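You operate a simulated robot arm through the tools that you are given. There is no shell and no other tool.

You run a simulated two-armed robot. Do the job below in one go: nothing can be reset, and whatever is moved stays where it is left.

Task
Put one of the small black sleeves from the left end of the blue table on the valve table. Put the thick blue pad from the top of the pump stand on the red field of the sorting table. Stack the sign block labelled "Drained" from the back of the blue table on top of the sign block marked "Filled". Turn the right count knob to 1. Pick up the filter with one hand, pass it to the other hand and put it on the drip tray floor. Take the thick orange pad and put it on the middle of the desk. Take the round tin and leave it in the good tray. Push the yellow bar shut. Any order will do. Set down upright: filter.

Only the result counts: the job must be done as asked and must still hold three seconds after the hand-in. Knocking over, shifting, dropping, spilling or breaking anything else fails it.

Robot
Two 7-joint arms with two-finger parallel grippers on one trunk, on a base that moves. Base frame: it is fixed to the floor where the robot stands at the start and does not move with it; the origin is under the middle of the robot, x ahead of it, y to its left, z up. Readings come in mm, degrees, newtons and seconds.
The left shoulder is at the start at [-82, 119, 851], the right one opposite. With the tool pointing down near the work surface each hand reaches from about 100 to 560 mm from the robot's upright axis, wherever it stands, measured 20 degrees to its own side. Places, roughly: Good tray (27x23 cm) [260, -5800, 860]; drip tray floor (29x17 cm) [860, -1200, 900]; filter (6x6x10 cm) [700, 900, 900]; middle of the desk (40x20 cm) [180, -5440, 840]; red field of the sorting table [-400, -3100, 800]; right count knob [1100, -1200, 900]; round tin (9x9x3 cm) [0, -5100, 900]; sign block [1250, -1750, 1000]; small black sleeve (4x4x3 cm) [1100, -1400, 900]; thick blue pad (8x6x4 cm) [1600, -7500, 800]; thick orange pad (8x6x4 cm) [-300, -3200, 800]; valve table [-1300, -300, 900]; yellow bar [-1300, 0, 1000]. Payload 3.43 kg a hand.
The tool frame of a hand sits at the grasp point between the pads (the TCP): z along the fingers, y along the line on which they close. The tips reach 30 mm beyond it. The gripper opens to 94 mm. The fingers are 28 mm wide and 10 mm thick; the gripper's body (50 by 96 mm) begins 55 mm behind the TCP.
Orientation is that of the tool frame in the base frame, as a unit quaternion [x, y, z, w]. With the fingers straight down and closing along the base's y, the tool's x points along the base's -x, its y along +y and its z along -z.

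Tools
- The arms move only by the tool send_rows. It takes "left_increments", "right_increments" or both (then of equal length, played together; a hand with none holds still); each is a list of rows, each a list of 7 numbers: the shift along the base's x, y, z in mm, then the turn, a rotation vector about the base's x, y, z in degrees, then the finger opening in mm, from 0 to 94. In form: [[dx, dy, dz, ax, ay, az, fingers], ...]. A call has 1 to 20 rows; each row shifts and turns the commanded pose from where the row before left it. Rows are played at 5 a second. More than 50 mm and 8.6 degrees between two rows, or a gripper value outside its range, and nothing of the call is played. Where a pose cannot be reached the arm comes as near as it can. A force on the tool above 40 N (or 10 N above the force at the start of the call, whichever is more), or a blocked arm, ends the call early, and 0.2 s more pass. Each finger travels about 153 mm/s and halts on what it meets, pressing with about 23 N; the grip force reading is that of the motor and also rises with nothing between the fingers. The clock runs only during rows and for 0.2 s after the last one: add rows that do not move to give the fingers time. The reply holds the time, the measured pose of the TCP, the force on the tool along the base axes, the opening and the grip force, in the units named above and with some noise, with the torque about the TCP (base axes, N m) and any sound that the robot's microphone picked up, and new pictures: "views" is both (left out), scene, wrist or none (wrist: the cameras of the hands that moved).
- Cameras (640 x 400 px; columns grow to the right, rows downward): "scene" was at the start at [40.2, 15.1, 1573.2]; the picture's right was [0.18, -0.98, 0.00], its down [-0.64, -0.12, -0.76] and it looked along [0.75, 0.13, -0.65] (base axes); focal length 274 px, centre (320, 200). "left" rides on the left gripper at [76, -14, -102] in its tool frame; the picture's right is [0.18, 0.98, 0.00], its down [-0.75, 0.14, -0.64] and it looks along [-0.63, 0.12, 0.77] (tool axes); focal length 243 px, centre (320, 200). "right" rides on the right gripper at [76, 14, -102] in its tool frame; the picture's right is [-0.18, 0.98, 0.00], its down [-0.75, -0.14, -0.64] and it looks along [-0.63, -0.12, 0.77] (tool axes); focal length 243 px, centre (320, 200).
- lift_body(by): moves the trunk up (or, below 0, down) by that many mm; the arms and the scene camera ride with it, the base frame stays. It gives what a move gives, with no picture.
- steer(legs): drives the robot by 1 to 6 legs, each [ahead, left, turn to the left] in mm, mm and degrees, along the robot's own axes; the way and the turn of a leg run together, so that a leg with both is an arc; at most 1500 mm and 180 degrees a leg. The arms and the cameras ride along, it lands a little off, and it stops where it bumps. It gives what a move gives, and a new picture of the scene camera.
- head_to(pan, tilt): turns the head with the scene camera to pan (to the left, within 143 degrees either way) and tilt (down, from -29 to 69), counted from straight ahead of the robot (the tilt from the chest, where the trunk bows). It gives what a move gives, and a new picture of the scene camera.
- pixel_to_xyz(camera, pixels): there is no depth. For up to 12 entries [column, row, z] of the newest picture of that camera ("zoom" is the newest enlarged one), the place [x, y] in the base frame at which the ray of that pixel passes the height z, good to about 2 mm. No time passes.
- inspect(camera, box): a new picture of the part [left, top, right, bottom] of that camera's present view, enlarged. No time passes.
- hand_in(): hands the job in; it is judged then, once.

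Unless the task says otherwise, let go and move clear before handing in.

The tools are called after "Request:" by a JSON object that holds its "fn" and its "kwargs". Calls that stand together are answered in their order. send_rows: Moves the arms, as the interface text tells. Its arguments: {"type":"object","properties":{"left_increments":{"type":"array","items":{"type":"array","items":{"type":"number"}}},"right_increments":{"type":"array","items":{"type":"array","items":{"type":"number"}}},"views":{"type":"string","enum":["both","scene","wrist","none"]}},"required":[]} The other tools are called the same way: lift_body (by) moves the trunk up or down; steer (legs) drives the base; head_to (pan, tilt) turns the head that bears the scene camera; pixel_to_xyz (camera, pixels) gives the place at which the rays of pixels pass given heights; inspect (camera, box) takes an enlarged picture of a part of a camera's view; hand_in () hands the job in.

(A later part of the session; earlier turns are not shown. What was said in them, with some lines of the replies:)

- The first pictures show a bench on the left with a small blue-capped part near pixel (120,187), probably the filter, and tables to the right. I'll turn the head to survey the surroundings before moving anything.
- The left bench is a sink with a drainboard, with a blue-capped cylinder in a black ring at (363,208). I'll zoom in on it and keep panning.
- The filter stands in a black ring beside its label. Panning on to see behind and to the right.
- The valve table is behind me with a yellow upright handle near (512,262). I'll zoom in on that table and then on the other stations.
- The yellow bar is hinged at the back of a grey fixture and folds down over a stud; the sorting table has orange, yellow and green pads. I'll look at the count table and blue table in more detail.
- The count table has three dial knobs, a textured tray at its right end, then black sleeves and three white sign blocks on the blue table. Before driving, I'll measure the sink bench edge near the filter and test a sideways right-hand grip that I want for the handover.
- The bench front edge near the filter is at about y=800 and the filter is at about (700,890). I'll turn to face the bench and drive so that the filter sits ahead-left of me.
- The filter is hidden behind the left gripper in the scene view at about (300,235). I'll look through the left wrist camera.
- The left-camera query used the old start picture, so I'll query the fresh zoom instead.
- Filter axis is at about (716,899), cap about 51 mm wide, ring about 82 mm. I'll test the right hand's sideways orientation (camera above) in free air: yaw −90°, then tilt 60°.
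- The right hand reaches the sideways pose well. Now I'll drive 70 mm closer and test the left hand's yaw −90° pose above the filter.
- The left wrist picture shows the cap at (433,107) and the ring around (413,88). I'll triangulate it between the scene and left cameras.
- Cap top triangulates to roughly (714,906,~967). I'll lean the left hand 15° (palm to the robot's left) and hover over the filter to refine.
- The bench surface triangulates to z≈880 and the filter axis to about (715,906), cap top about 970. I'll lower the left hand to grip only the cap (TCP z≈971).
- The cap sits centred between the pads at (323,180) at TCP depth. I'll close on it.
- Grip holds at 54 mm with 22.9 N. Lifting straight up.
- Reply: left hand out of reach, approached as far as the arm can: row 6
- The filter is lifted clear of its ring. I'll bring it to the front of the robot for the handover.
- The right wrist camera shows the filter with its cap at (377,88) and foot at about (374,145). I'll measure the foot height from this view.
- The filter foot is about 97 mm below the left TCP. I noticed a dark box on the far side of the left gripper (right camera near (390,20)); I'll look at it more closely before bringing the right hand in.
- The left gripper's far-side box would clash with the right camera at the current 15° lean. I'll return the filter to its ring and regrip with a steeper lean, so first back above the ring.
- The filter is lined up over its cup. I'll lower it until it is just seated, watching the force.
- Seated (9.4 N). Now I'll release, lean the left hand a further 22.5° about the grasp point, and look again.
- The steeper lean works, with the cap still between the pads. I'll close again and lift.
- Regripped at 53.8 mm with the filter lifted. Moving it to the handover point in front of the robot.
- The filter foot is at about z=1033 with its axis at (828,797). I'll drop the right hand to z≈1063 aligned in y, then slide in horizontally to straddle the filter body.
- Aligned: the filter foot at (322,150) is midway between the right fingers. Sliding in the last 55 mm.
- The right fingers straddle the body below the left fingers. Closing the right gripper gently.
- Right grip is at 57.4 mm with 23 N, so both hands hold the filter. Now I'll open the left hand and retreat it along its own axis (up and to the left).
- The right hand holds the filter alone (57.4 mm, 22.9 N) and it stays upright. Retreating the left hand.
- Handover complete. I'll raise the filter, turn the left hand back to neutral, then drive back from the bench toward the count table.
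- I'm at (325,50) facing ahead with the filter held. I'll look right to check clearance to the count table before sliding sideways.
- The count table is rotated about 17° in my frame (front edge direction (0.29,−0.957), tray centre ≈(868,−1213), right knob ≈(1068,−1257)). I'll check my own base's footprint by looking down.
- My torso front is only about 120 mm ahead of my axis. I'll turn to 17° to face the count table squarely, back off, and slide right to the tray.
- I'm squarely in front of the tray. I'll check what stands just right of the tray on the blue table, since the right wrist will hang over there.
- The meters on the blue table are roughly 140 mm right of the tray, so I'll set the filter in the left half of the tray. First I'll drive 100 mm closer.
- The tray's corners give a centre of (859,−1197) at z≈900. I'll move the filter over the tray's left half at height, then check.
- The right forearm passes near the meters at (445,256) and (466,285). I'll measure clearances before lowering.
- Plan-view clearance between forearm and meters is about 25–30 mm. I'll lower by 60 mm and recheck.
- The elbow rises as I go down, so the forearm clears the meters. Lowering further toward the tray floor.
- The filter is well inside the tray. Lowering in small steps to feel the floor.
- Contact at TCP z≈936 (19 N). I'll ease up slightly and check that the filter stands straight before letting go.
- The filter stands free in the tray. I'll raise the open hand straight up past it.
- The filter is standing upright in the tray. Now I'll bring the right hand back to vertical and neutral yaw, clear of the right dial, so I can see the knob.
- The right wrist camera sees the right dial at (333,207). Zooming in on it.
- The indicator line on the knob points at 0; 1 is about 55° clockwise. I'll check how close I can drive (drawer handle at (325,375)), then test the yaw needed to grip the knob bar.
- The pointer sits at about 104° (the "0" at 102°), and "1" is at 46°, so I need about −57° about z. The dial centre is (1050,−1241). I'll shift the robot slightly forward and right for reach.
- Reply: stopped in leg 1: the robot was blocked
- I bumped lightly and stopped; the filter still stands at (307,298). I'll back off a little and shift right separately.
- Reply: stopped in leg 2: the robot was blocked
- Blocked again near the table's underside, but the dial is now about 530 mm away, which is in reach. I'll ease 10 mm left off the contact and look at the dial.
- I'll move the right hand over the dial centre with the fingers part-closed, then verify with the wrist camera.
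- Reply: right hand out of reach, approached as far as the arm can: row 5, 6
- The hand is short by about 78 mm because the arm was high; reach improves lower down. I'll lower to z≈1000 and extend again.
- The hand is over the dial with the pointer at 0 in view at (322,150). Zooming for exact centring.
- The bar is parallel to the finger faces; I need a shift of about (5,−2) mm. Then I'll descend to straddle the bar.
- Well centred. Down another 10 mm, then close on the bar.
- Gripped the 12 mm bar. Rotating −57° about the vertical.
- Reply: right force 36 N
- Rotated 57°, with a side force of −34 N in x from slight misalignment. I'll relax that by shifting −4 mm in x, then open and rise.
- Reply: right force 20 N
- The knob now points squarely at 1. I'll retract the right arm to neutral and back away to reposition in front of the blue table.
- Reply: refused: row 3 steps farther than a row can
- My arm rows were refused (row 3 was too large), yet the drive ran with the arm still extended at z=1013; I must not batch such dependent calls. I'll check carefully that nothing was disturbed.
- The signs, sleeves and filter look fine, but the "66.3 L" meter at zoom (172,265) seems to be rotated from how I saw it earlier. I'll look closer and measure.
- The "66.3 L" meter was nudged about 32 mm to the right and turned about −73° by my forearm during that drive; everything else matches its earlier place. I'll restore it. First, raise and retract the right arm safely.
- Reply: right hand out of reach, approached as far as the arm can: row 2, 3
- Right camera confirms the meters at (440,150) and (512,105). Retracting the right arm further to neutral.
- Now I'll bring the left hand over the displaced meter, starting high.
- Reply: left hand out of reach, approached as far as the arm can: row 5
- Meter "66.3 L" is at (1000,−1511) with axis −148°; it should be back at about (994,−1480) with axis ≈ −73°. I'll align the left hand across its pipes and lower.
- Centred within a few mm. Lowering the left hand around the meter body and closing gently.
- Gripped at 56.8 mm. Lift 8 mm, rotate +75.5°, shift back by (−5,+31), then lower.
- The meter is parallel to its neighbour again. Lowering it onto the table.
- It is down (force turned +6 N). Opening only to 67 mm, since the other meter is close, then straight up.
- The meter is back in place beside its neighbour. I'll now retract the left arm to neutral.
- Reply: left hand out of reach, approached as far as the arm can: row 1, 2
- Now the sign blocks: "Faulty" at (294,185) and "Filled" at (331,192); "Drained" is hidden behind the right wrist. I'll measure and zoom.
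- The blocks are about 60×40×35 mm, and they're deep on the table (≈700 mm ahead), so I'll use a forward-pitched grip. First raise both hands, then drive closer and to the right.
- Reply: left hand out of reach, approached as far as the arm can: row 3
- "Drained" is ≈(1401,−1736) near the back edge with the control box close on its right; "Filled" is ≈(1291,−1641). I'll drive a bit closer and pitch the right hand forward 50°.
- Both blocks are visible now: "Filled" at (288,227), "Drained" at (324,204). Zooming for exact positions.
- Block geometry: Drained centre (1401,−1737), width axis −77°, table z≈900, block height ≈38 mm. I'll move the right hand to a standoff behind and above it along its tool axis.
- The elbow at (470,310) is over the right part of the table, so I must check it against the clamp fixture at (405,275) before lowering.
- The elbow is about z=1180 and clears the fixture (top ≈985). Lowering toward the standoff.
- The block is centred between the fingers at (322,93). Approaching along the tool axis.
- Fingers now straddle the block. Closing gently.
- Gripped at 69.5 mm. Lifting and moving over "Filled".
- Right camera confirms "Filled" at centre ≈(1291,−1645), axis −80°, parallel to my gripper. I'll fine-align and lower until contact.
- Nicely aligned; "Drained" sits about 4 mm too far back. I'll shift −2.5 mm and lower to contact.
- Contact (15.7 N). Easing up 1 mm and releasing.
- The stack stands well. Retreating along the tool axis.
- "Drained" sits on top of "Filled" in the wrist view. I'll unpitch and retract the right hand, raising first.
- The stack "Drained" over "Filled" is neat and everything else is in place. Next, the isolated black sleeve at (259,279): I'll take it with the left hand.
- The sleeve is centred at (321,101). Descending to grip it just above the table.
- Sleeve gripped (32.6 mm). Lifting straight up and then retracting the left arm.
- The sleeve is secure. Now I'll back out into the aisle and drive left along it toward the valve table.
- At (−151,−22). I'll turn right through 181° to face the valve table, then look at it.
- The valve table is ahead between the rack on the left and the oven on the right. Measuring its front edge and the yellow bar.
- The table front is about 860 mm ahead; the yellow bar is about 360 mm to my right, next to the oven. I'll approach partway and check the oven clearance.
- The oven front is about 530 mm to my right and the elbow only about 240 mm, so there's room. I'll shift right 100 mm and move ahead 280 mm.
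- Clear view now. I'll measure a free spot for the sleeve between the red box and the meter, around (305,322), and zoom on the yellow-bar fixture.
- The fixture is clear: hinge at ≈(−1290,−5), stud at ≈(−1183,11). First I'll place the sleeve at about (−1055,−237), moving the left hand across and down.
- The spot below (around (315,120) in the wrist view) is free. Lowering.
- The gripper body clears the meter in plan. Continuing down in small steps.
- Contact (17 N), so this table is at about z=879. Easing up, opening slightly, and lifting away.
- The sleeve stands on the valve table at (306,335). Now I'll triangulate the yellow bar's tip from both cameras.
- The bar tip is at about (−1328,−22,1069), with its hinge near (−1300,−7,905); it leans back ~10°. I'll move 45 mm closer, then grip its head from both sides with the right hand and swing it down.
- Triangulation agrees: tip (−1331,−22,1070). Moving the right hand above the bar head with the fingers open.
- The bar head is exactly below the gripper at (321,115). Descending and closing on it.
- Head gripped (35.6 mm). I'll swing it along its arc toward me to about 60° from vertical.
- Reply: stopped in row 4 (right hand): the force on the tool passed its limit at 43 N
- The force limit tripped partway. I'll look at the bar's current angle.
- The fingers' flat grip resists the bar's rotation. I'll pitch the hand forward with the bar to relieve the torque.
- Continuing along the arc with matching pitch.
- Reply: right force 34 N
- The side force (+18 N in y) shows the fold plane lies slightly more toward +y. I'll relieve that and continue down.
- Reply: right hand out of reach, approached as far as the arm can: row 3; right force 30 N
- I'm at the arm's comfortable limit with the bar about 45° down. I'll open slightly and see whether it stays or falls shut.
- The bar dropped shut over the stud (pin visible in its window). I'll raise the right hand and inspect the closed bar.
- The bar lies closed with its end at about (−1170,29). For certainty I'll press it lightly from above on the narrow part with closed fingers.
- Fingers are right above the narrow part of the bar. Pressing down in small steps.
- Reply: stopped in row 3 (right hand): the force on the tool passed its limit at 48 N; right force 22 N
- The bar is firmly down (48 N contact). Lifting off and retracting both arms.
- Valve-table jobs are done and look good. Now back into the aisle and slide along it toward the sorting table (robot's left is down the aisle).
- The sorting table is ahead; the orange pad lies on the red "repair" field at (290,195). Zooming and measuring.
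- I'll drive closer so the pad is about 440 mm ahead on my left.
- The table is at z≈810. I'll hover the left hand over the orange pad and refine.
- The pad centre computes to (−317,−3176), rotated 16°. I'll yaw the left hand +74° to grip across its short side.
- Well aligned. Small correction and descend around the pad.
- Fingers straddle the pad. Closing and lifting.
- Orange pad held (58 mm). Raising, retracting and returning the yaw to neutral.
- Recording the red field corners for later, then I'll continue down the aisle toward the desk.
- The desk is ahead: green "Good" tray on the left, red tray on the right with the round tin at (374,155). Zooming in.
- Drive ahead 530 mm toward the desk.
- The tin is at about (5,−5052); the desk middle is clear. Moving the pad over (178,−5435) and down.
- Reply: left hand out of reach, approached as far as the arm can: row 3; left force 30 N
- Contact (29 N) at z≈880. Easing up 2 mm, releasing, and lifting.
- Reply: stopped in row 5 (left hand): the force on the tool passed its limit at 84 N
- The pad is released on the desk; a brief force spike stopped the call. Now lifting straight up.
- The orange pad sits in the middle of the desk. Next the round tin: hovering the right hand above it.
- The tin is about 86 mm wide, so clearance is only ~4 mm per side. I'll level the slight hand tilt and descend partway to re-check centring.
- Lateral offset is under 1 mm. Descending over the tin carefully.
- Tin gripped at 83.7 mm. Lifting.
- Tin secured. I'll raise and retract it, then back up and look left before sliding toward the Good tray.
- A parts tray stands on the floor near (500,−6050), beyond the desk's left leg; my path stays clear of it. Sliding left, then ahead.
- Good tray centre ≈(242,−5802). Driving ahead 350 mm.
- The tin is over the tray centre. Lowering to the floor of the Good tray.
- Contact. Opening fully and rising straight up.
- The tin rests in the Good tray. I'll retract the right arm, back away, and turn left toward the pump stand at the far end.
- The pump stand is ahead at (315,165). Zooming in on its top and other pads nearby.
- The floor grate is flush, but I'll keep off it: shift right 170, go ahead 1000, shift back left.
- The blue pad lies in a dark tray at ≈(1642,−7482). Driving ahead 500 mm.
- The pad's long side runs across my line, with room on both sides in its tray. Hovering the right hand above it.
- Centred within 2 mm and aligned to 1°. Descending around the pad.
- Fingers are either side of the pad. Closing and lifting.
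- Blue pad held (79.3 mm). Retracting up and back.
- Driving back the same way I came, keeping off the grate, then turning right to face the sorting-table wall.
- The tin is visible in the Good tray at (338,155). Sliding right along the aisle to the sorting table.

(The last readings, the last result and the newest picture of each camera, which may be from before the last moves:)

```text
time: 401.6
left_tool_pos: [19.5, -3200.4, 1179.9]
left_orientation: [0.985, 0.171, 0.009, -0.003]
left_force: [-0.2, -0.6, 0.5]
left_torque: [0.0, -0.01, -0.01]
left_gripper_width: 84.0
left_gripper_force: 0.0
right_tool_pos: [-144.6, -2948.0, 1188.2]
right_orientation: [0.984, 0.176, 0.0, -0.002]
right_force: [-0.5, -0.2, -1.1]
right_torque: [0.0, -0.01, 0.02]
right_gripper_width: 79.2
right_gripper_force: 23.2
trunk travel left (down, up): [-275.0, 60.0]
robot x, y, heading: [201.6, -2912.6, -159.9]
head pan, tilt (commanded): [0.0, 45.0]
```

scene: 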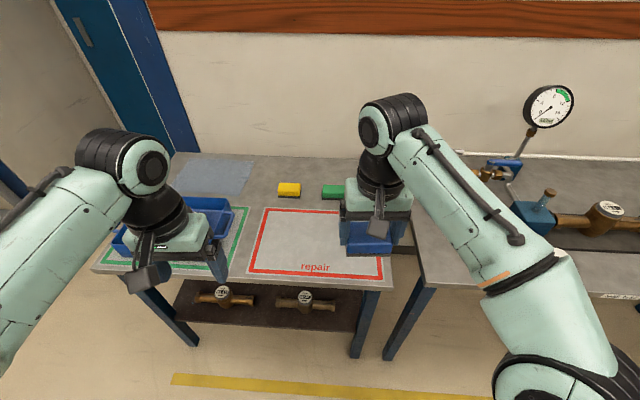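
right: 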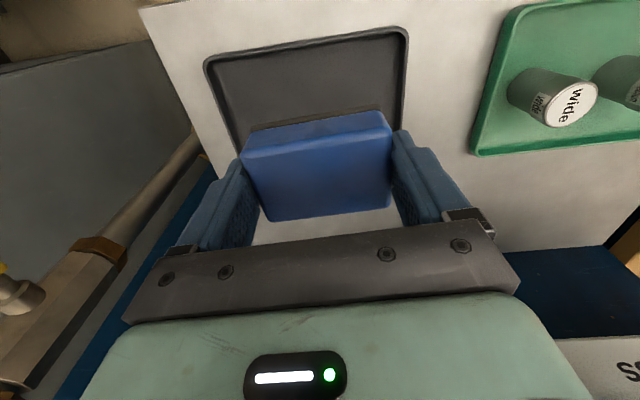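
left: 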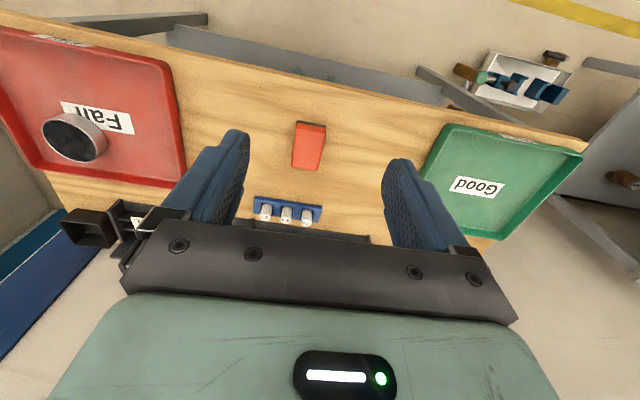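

Red field centre is about (−354,−3124). Driving ahead and a bit left so it's in the right hand's range.

Request:
{"fn": "steer", "kwargs": {"legs": [[0, 90, -2], [160, 0, 0]]}}

```text
time: 404.1
left_tool_pos: [-115.4, -3327.7, 1178.6]
left_orientation: [0.988, 0.152, 0.01, -0.004]
left_force: [0.3, 0.2, 0.2]
left_torque: [0.01, -0.01, -0.01]
left_gripper_width: 84.0
left_gripper_force: 0.1
right_tool_pos: [-269.6, -3068.1, 1188.0]
right_orientation: [0.988, 0.157, 0.001, 0.001]
right_force: [0.2, -0.2, -0.6]
right_torque: [0.01, 0.0, -0.01]
right_gripper_width: 79.2
right_gripper_force: 22.9
trunk travel left (down, up): [-275.0, 60.0]
robot x, y, heading: [76.0, -3049.4, -162.1]
head pan, tilt (commanded): [0.0, 45.0]
```

scene: 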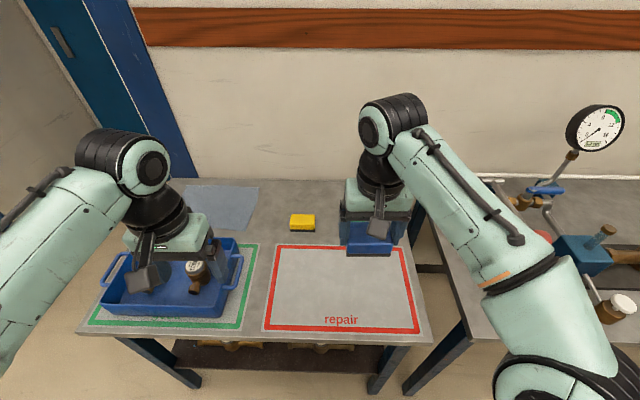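

Request:
{"fn": "pixel_to_xyz", "kwargs": {"camera": "scene", "pixels": [[276, 246, 812], [402, 247, 812], [420, 333, 812], [264, 329, 812], [340, 290, 812]]}}

Request:
{"fn": "send_rows", "kwargs": {"right_increments": [[-17, -11, -40, 0, 0, 0, 55], [-17, -11, -40, 0, 0, 0, 55], [-17, -11, -40, 0, 0, 0, 55], [-17, -11, -40, 0, 0, 0, 55], [-14, -10, -40, 0, 0, 0, 55], [0, 0, -40, 0, 0, 0, 55], [0, 0, -30, 0, 0, 0, 55], [0, 0, 0, 0, 0, 0, 55]], "views": "both"}}

```text
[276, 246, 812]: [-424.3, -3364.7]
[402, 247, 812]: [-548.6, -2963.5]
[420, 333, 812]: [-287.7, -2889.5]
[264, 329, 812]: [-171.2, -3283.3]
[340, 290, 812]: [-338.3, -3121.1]
```

```text
time: 405.9
left_tool_pos: [-115.0, -3327.5, 1180.8]
left_orientation: [0.988, 0.153, 0.01, -0.003]
left_force: [-0.2, -0.5, -0.3]
left_torque: [0.01, 0.01, 0.02]
left_gripper_width: 84.3
left_gripper_force: 0.0
right_tool_pos: [-352.1, -3120.2, 919.1]
right_orientation: [0.988, 0.156, 0.0, -0.001]
right_force: [0.0, 0.1, -1.4]
right_torque: [0.03, -0.03, -0.01]
right_gripper_width: 79.4
right_gripper_force: 22.9
trunk travel left (down, up): [-275.0, 60.0]
robot x, y, heading: [76.2, -3048.0, -162.0]
head pan, tilt (commanded): [0.0, 45.0]
```

scene: 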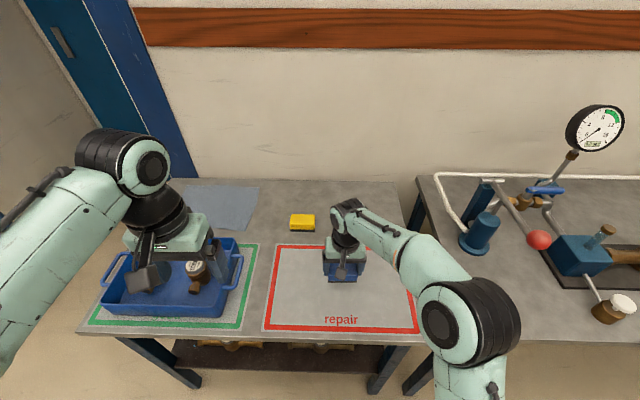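
right: 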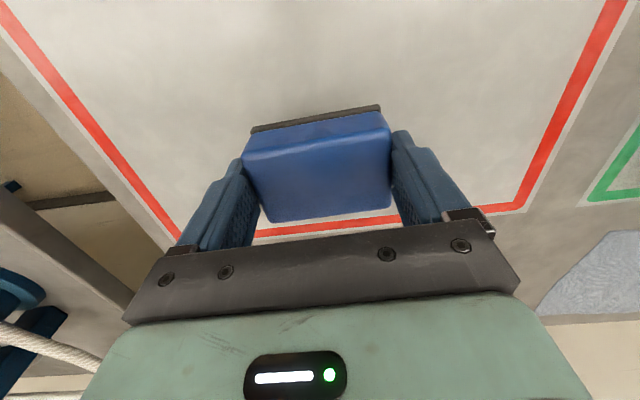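

The pad is over the field's centre. Lowering.

Request:
{"fn": "send_rows", "kwargs": {"right_increments": [[-3, -3, -25, 0, 0, 0, 55], [0, 0, -20, 0, 0, 0, 55], [0, 0, -8, 0, 0, 0, 55], [0, 0, -3, 0, 0, 0, 55], [0, 0, -2, 0, 0, 0, 55], [0, 0, 0, 0, 0, 0, 55]], "views": "none"}}

```text
time: 407.2
left_tool_pos: [-114.5, -3326.4, 1180.8]
left_orientation: [0.988, 0.152, 0.009, -0.004]
left_force: [0.1, 0.4, -0.1]
left_torque: [0.0, 0.0, -0.01]
left_gripper_width: 84.2
left_gripper_force: 0.1
right_tool_pos: [-354.4, -3125.9, 862.4]
right_orientation: [0.988, 0.156, -0.002, 0.001]
right_force: [0.5, 1.4, 24.1]
right_torque: [0.22, 0.1, -0.06]
right_gripper_width: 79.3
right_gripper_force: 23.7
trunk travel left (down, up): [-275.0, 60.0]
robot x, y, heading: [76.6, -3050.5, -162.2]
head pan, tilt (commanded): [0.0, 45.0]
```

Contact (24 N). Easing up before release.

Request:
{"fn": "send_rows", "kwargs": {"right_increments": [[0, 0, 1.5, 0, 0, 0, 55], [0, 0, 0, 0, 0, 0, 55]], "views": "none"}}

```text
time: 407.9
left_tool_pos: [-113.8, -3326.8, 1179.6]
left_orientation: [0.988, 0.151, 0.01, -0.003]
left_force: [0.1, 0.0, 0.2]
left_torque: [-0.01, 0.01, -0.02]
left_gripper_width: 83.9
left_gripper_force: 0.0
right_tool_pos: [-354.1, -3125.9, 862.3]
right_orientation: [0.988, 0.157, -0.001, 0.0]
right_force: [-5.1, -0.6, 16.3]
right_torque: [-0.16, 0.52, -0.02]
right_gripper_width: 79.4
right_gripper_force: 22.7
trunk travel left (down, up): [-275.0, 60.0]
robot x, y, heading: [79.4, -3049.3, -162.2]
head pan, tilt (commanded): [0.0, 45.0]
```

Request:
{"fn": "send_rows", "kwargs": {"right_increments": [[0, 0, 1.5, 0, 0, 0, 55], [0, 0, 0, 0, 0, 0, 55], [0, 0, 0, 0, 0, 0, 82], [0, 0, 0, 0, 0, 0, 88], [0, 0, 0, 0, 0, 0, 94], [0, 0, 0, 0, 0, 0, 94]], "views": "wrist"}}

```text
time: 409.2
left_tool_pos: [-115.3, -3326.1, 1178.7]
left_orientation: [0.988, 0.152, 0.012, -0.002]
left_force: [0.6, 0.6, 1.0]
left_torque: [-0.01, -0.01, -0.02]
left_gripper_width: 84.1
left_gripper_force: 0.1
right_tool_pos: [-355.2, -3125.7, 863.2]
right_orientation: [0.988, 0.156, 0.001, 0.001]
right_force: [0.0, -0.3, -1.5]
right_torque: [-0.01, -0.02, -0.01]
right_gripper_width: 94.2
right_gripper_force: 0.0
trunk travel left (down, up): [-275.0, 60.0]
robot x, y, heading: [80.5, -3046.4, -161.9]
head pan, tilt (commanded): [0.0, 45.0]
```

right: 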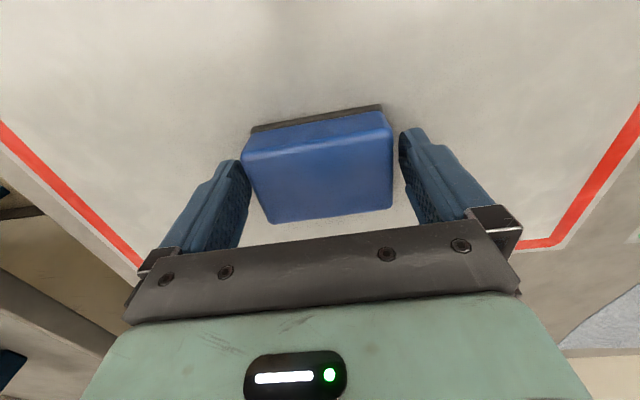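

The blue pad is released within the red field. Lifting the hand clear.

Request:
{"fn": "send_rows", "kwargs": {"right_increments": [[0, 0, 10, 0, 0, 0, 94], [0, 0, 25, 0, 0, 0, 94], [0, 0, 40, 0, 0, 0, 94], [0, 0, 45, 0, 0, 0, 94], [0, 0, 45, 0, 0, 0, 94], [10, 3, 45, 0, 0, 0, 94], [20, 7, 40, 0, 0, 0, 94], [30, 10, 35, 0, 0, 0, 94], [30, 10, 30, 0, 0, 0, 94], [0, 0, 0, 0, 0, 0, 94]], "views": "both"}}

Request:
{"fn": "inspect", "kwargs": {"camera": "scene", "box": [70, 170, 440, 360]}}

```text
time: 411.4
left_tool_pos: [-116.5, -3328.6, 1181.3]
left_orientation: [0.988, 0.152, 0.01, -0.004]
left_force: [0.6, 0.7, 0.6]
left_torque: [-0.01, -0.01, -0.02]
left_gripper_width: 84.4
left_gripper_force: 0.1
right_tool_pos: [-264.8, -3095.1, 1177.0]
right_orientation: [0.988, 0.157, 0.0, 0.0]
right_force: [-0.2, 0.5, -0.1]
right_torque: [-0.01, 0.0, -0.01]
right_gripper_width: 94.3
right_gripper_force: 0.1
trunk travel left (down, up): [-275.0, 60.0]
robot x, y, heading: [77.5, -3048.6, -162.1]
head pan, tilt (commanded): [0.0, 45.0]
```

scene: 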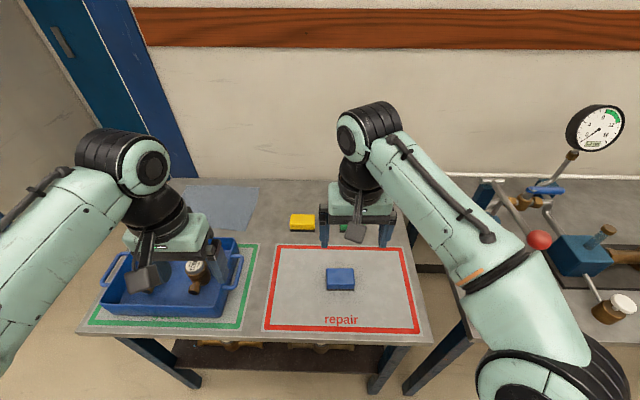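
right: 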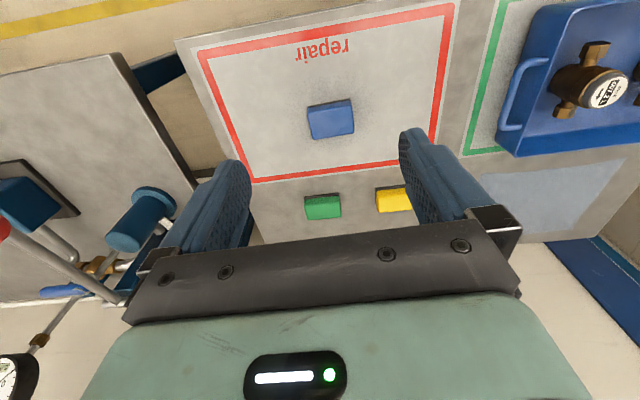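

```text
1.73 times, centred on (255, 265) of scene
```

zoom: 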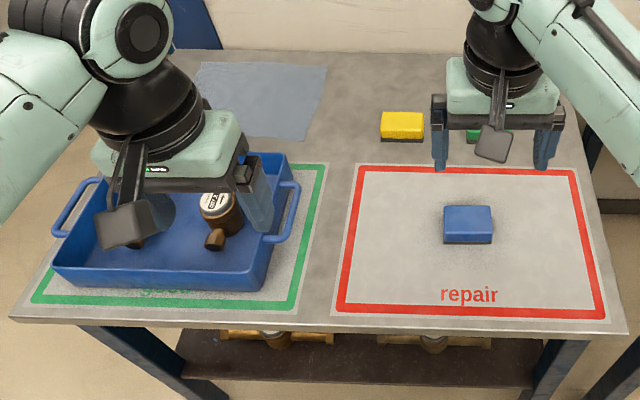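

All pads are where they should be. Before handing in I'll look back over my shoulder at the count and blue tables to verify nothing has changed.

Request:
{"fn": "head_to", "kwargs": {"pan": -143, "tilt": 20}}

Request:
{"fn": "inspect", "kwargs": {"camera": "scene", "box": [150, 120, 400, 300]}}

```text
time: 413.7
left_tool_pos: [-114.9, -3327.5, 1179.9]
left_orientation: [0.988, 0.152, 0.01, -0.004]
left_force: [-0.2, 0.0, 0.5]
left_torque: [-0.05, -0.02, 0.03]
left_gripper_width: 84.2
left_gripper_force: 0.0
right_tool_pos: [-264.8, -3094.1, 1175.9]
right_orientation: [0.988, 0.157, 0.001, 0.001]
right_force: [0.8, 0.0, -0.1]
right_torque: [0.02, -0.02, -0.01]
right_gripper_width: 94.2
right_gripper_force: 0.1
trunk travel left (down, up): [-275.0, 60.0]
robot x, y, heading: [75.2, -3046.4, -162.1]
head pan, tilt (commanded): [-143.0, 20.0]
```

scene: 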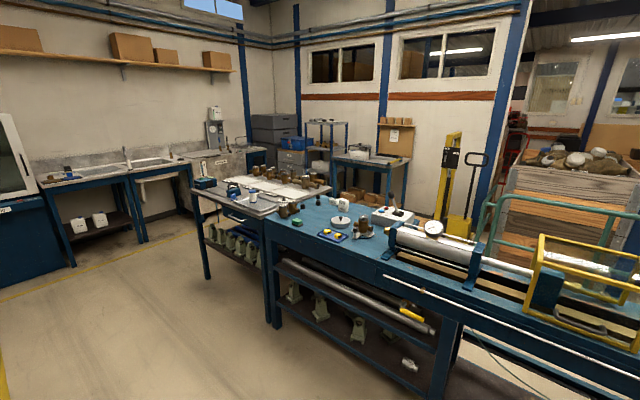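

```text
2.22 times, centred on (275, 210) of scene
```

zoom: 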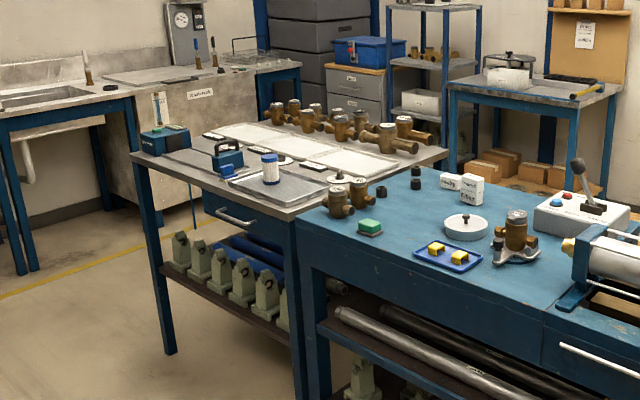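

Request:
{"fn": "inspect", "kwargs": {"camera": "scene", "box": [225, 170, 325, 235]}}

Request:
{"fn": "inspect", "kwargs": {"camera": "scene", "box": [290, 180, 410, 250]}}

```text
6.15 times, centred on (275, 202) of scene
```

zoom: 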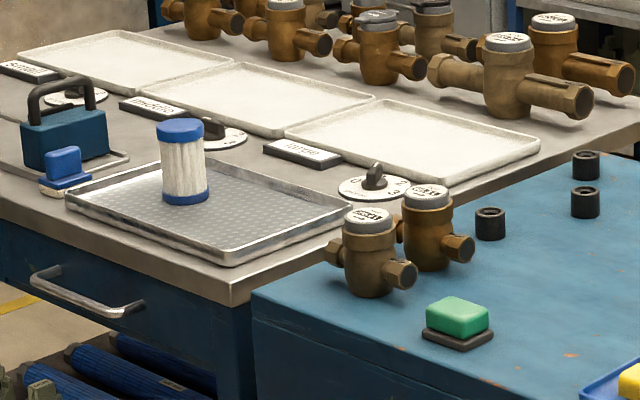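

```text
5.33 times, centred on (350, 215) of scene
```

zoom: 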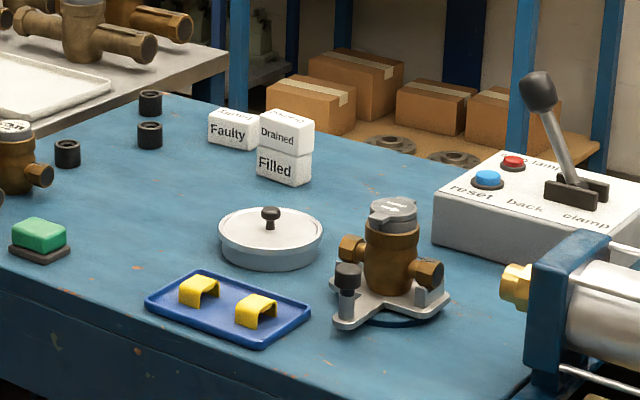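

The last check looks right: the filter stands upright in the drip tray, "Drained" sits on "Filled", and the meters and other items are in place. Both hands are empty and clear, so I'm handing in.

Request:
{"fn": "hand_in", "kwargs": {}}

```text
The job is handed in.
```

I handed the job in with all eight items done. There was one mishap, which I put right: a meter got nudged. No result came back from the judging.

- **Sleeve:** one small black sleeve stands on the valve table, between the red box and the meter.
- **Blue pad:** it lies near the centre of the red field on the sorting table.
- **Sign blocks:** "Drained" sits squarely on top of "Filled".
- **Right count knob:** it was turned from 0 to 1, and the wrist camera showed the pointer on 1.
- **Filter:** the left hand picked it up, passed it to the right hand in mid-air, and the right hand set it upright on the drip tray floor. I put it back in its holder once to change my grip before the handover.
- **Orange pad:** it is in the middle of the desk.
- **Round tin:** it is in the good tray.
- **Yellow bar:** I swung it partway, it dropped shut over its stud, and I then pressed it down firmly.

**The mishap:** while I was driving past the blue table, my arm shifted the meter marked "66.3 L" by about 30 mm and turned it by about 70°. I gripped it and put it back. By my measurements it is within a few millimetres and a few degrees of where it was, but it was moved.

I also bumped lightly against the count table twice while driving, and saw nothing disturbed there. In my last look back before handing in, the filter, the sign stack, both meters and the other items on the count and blue tables were in place.
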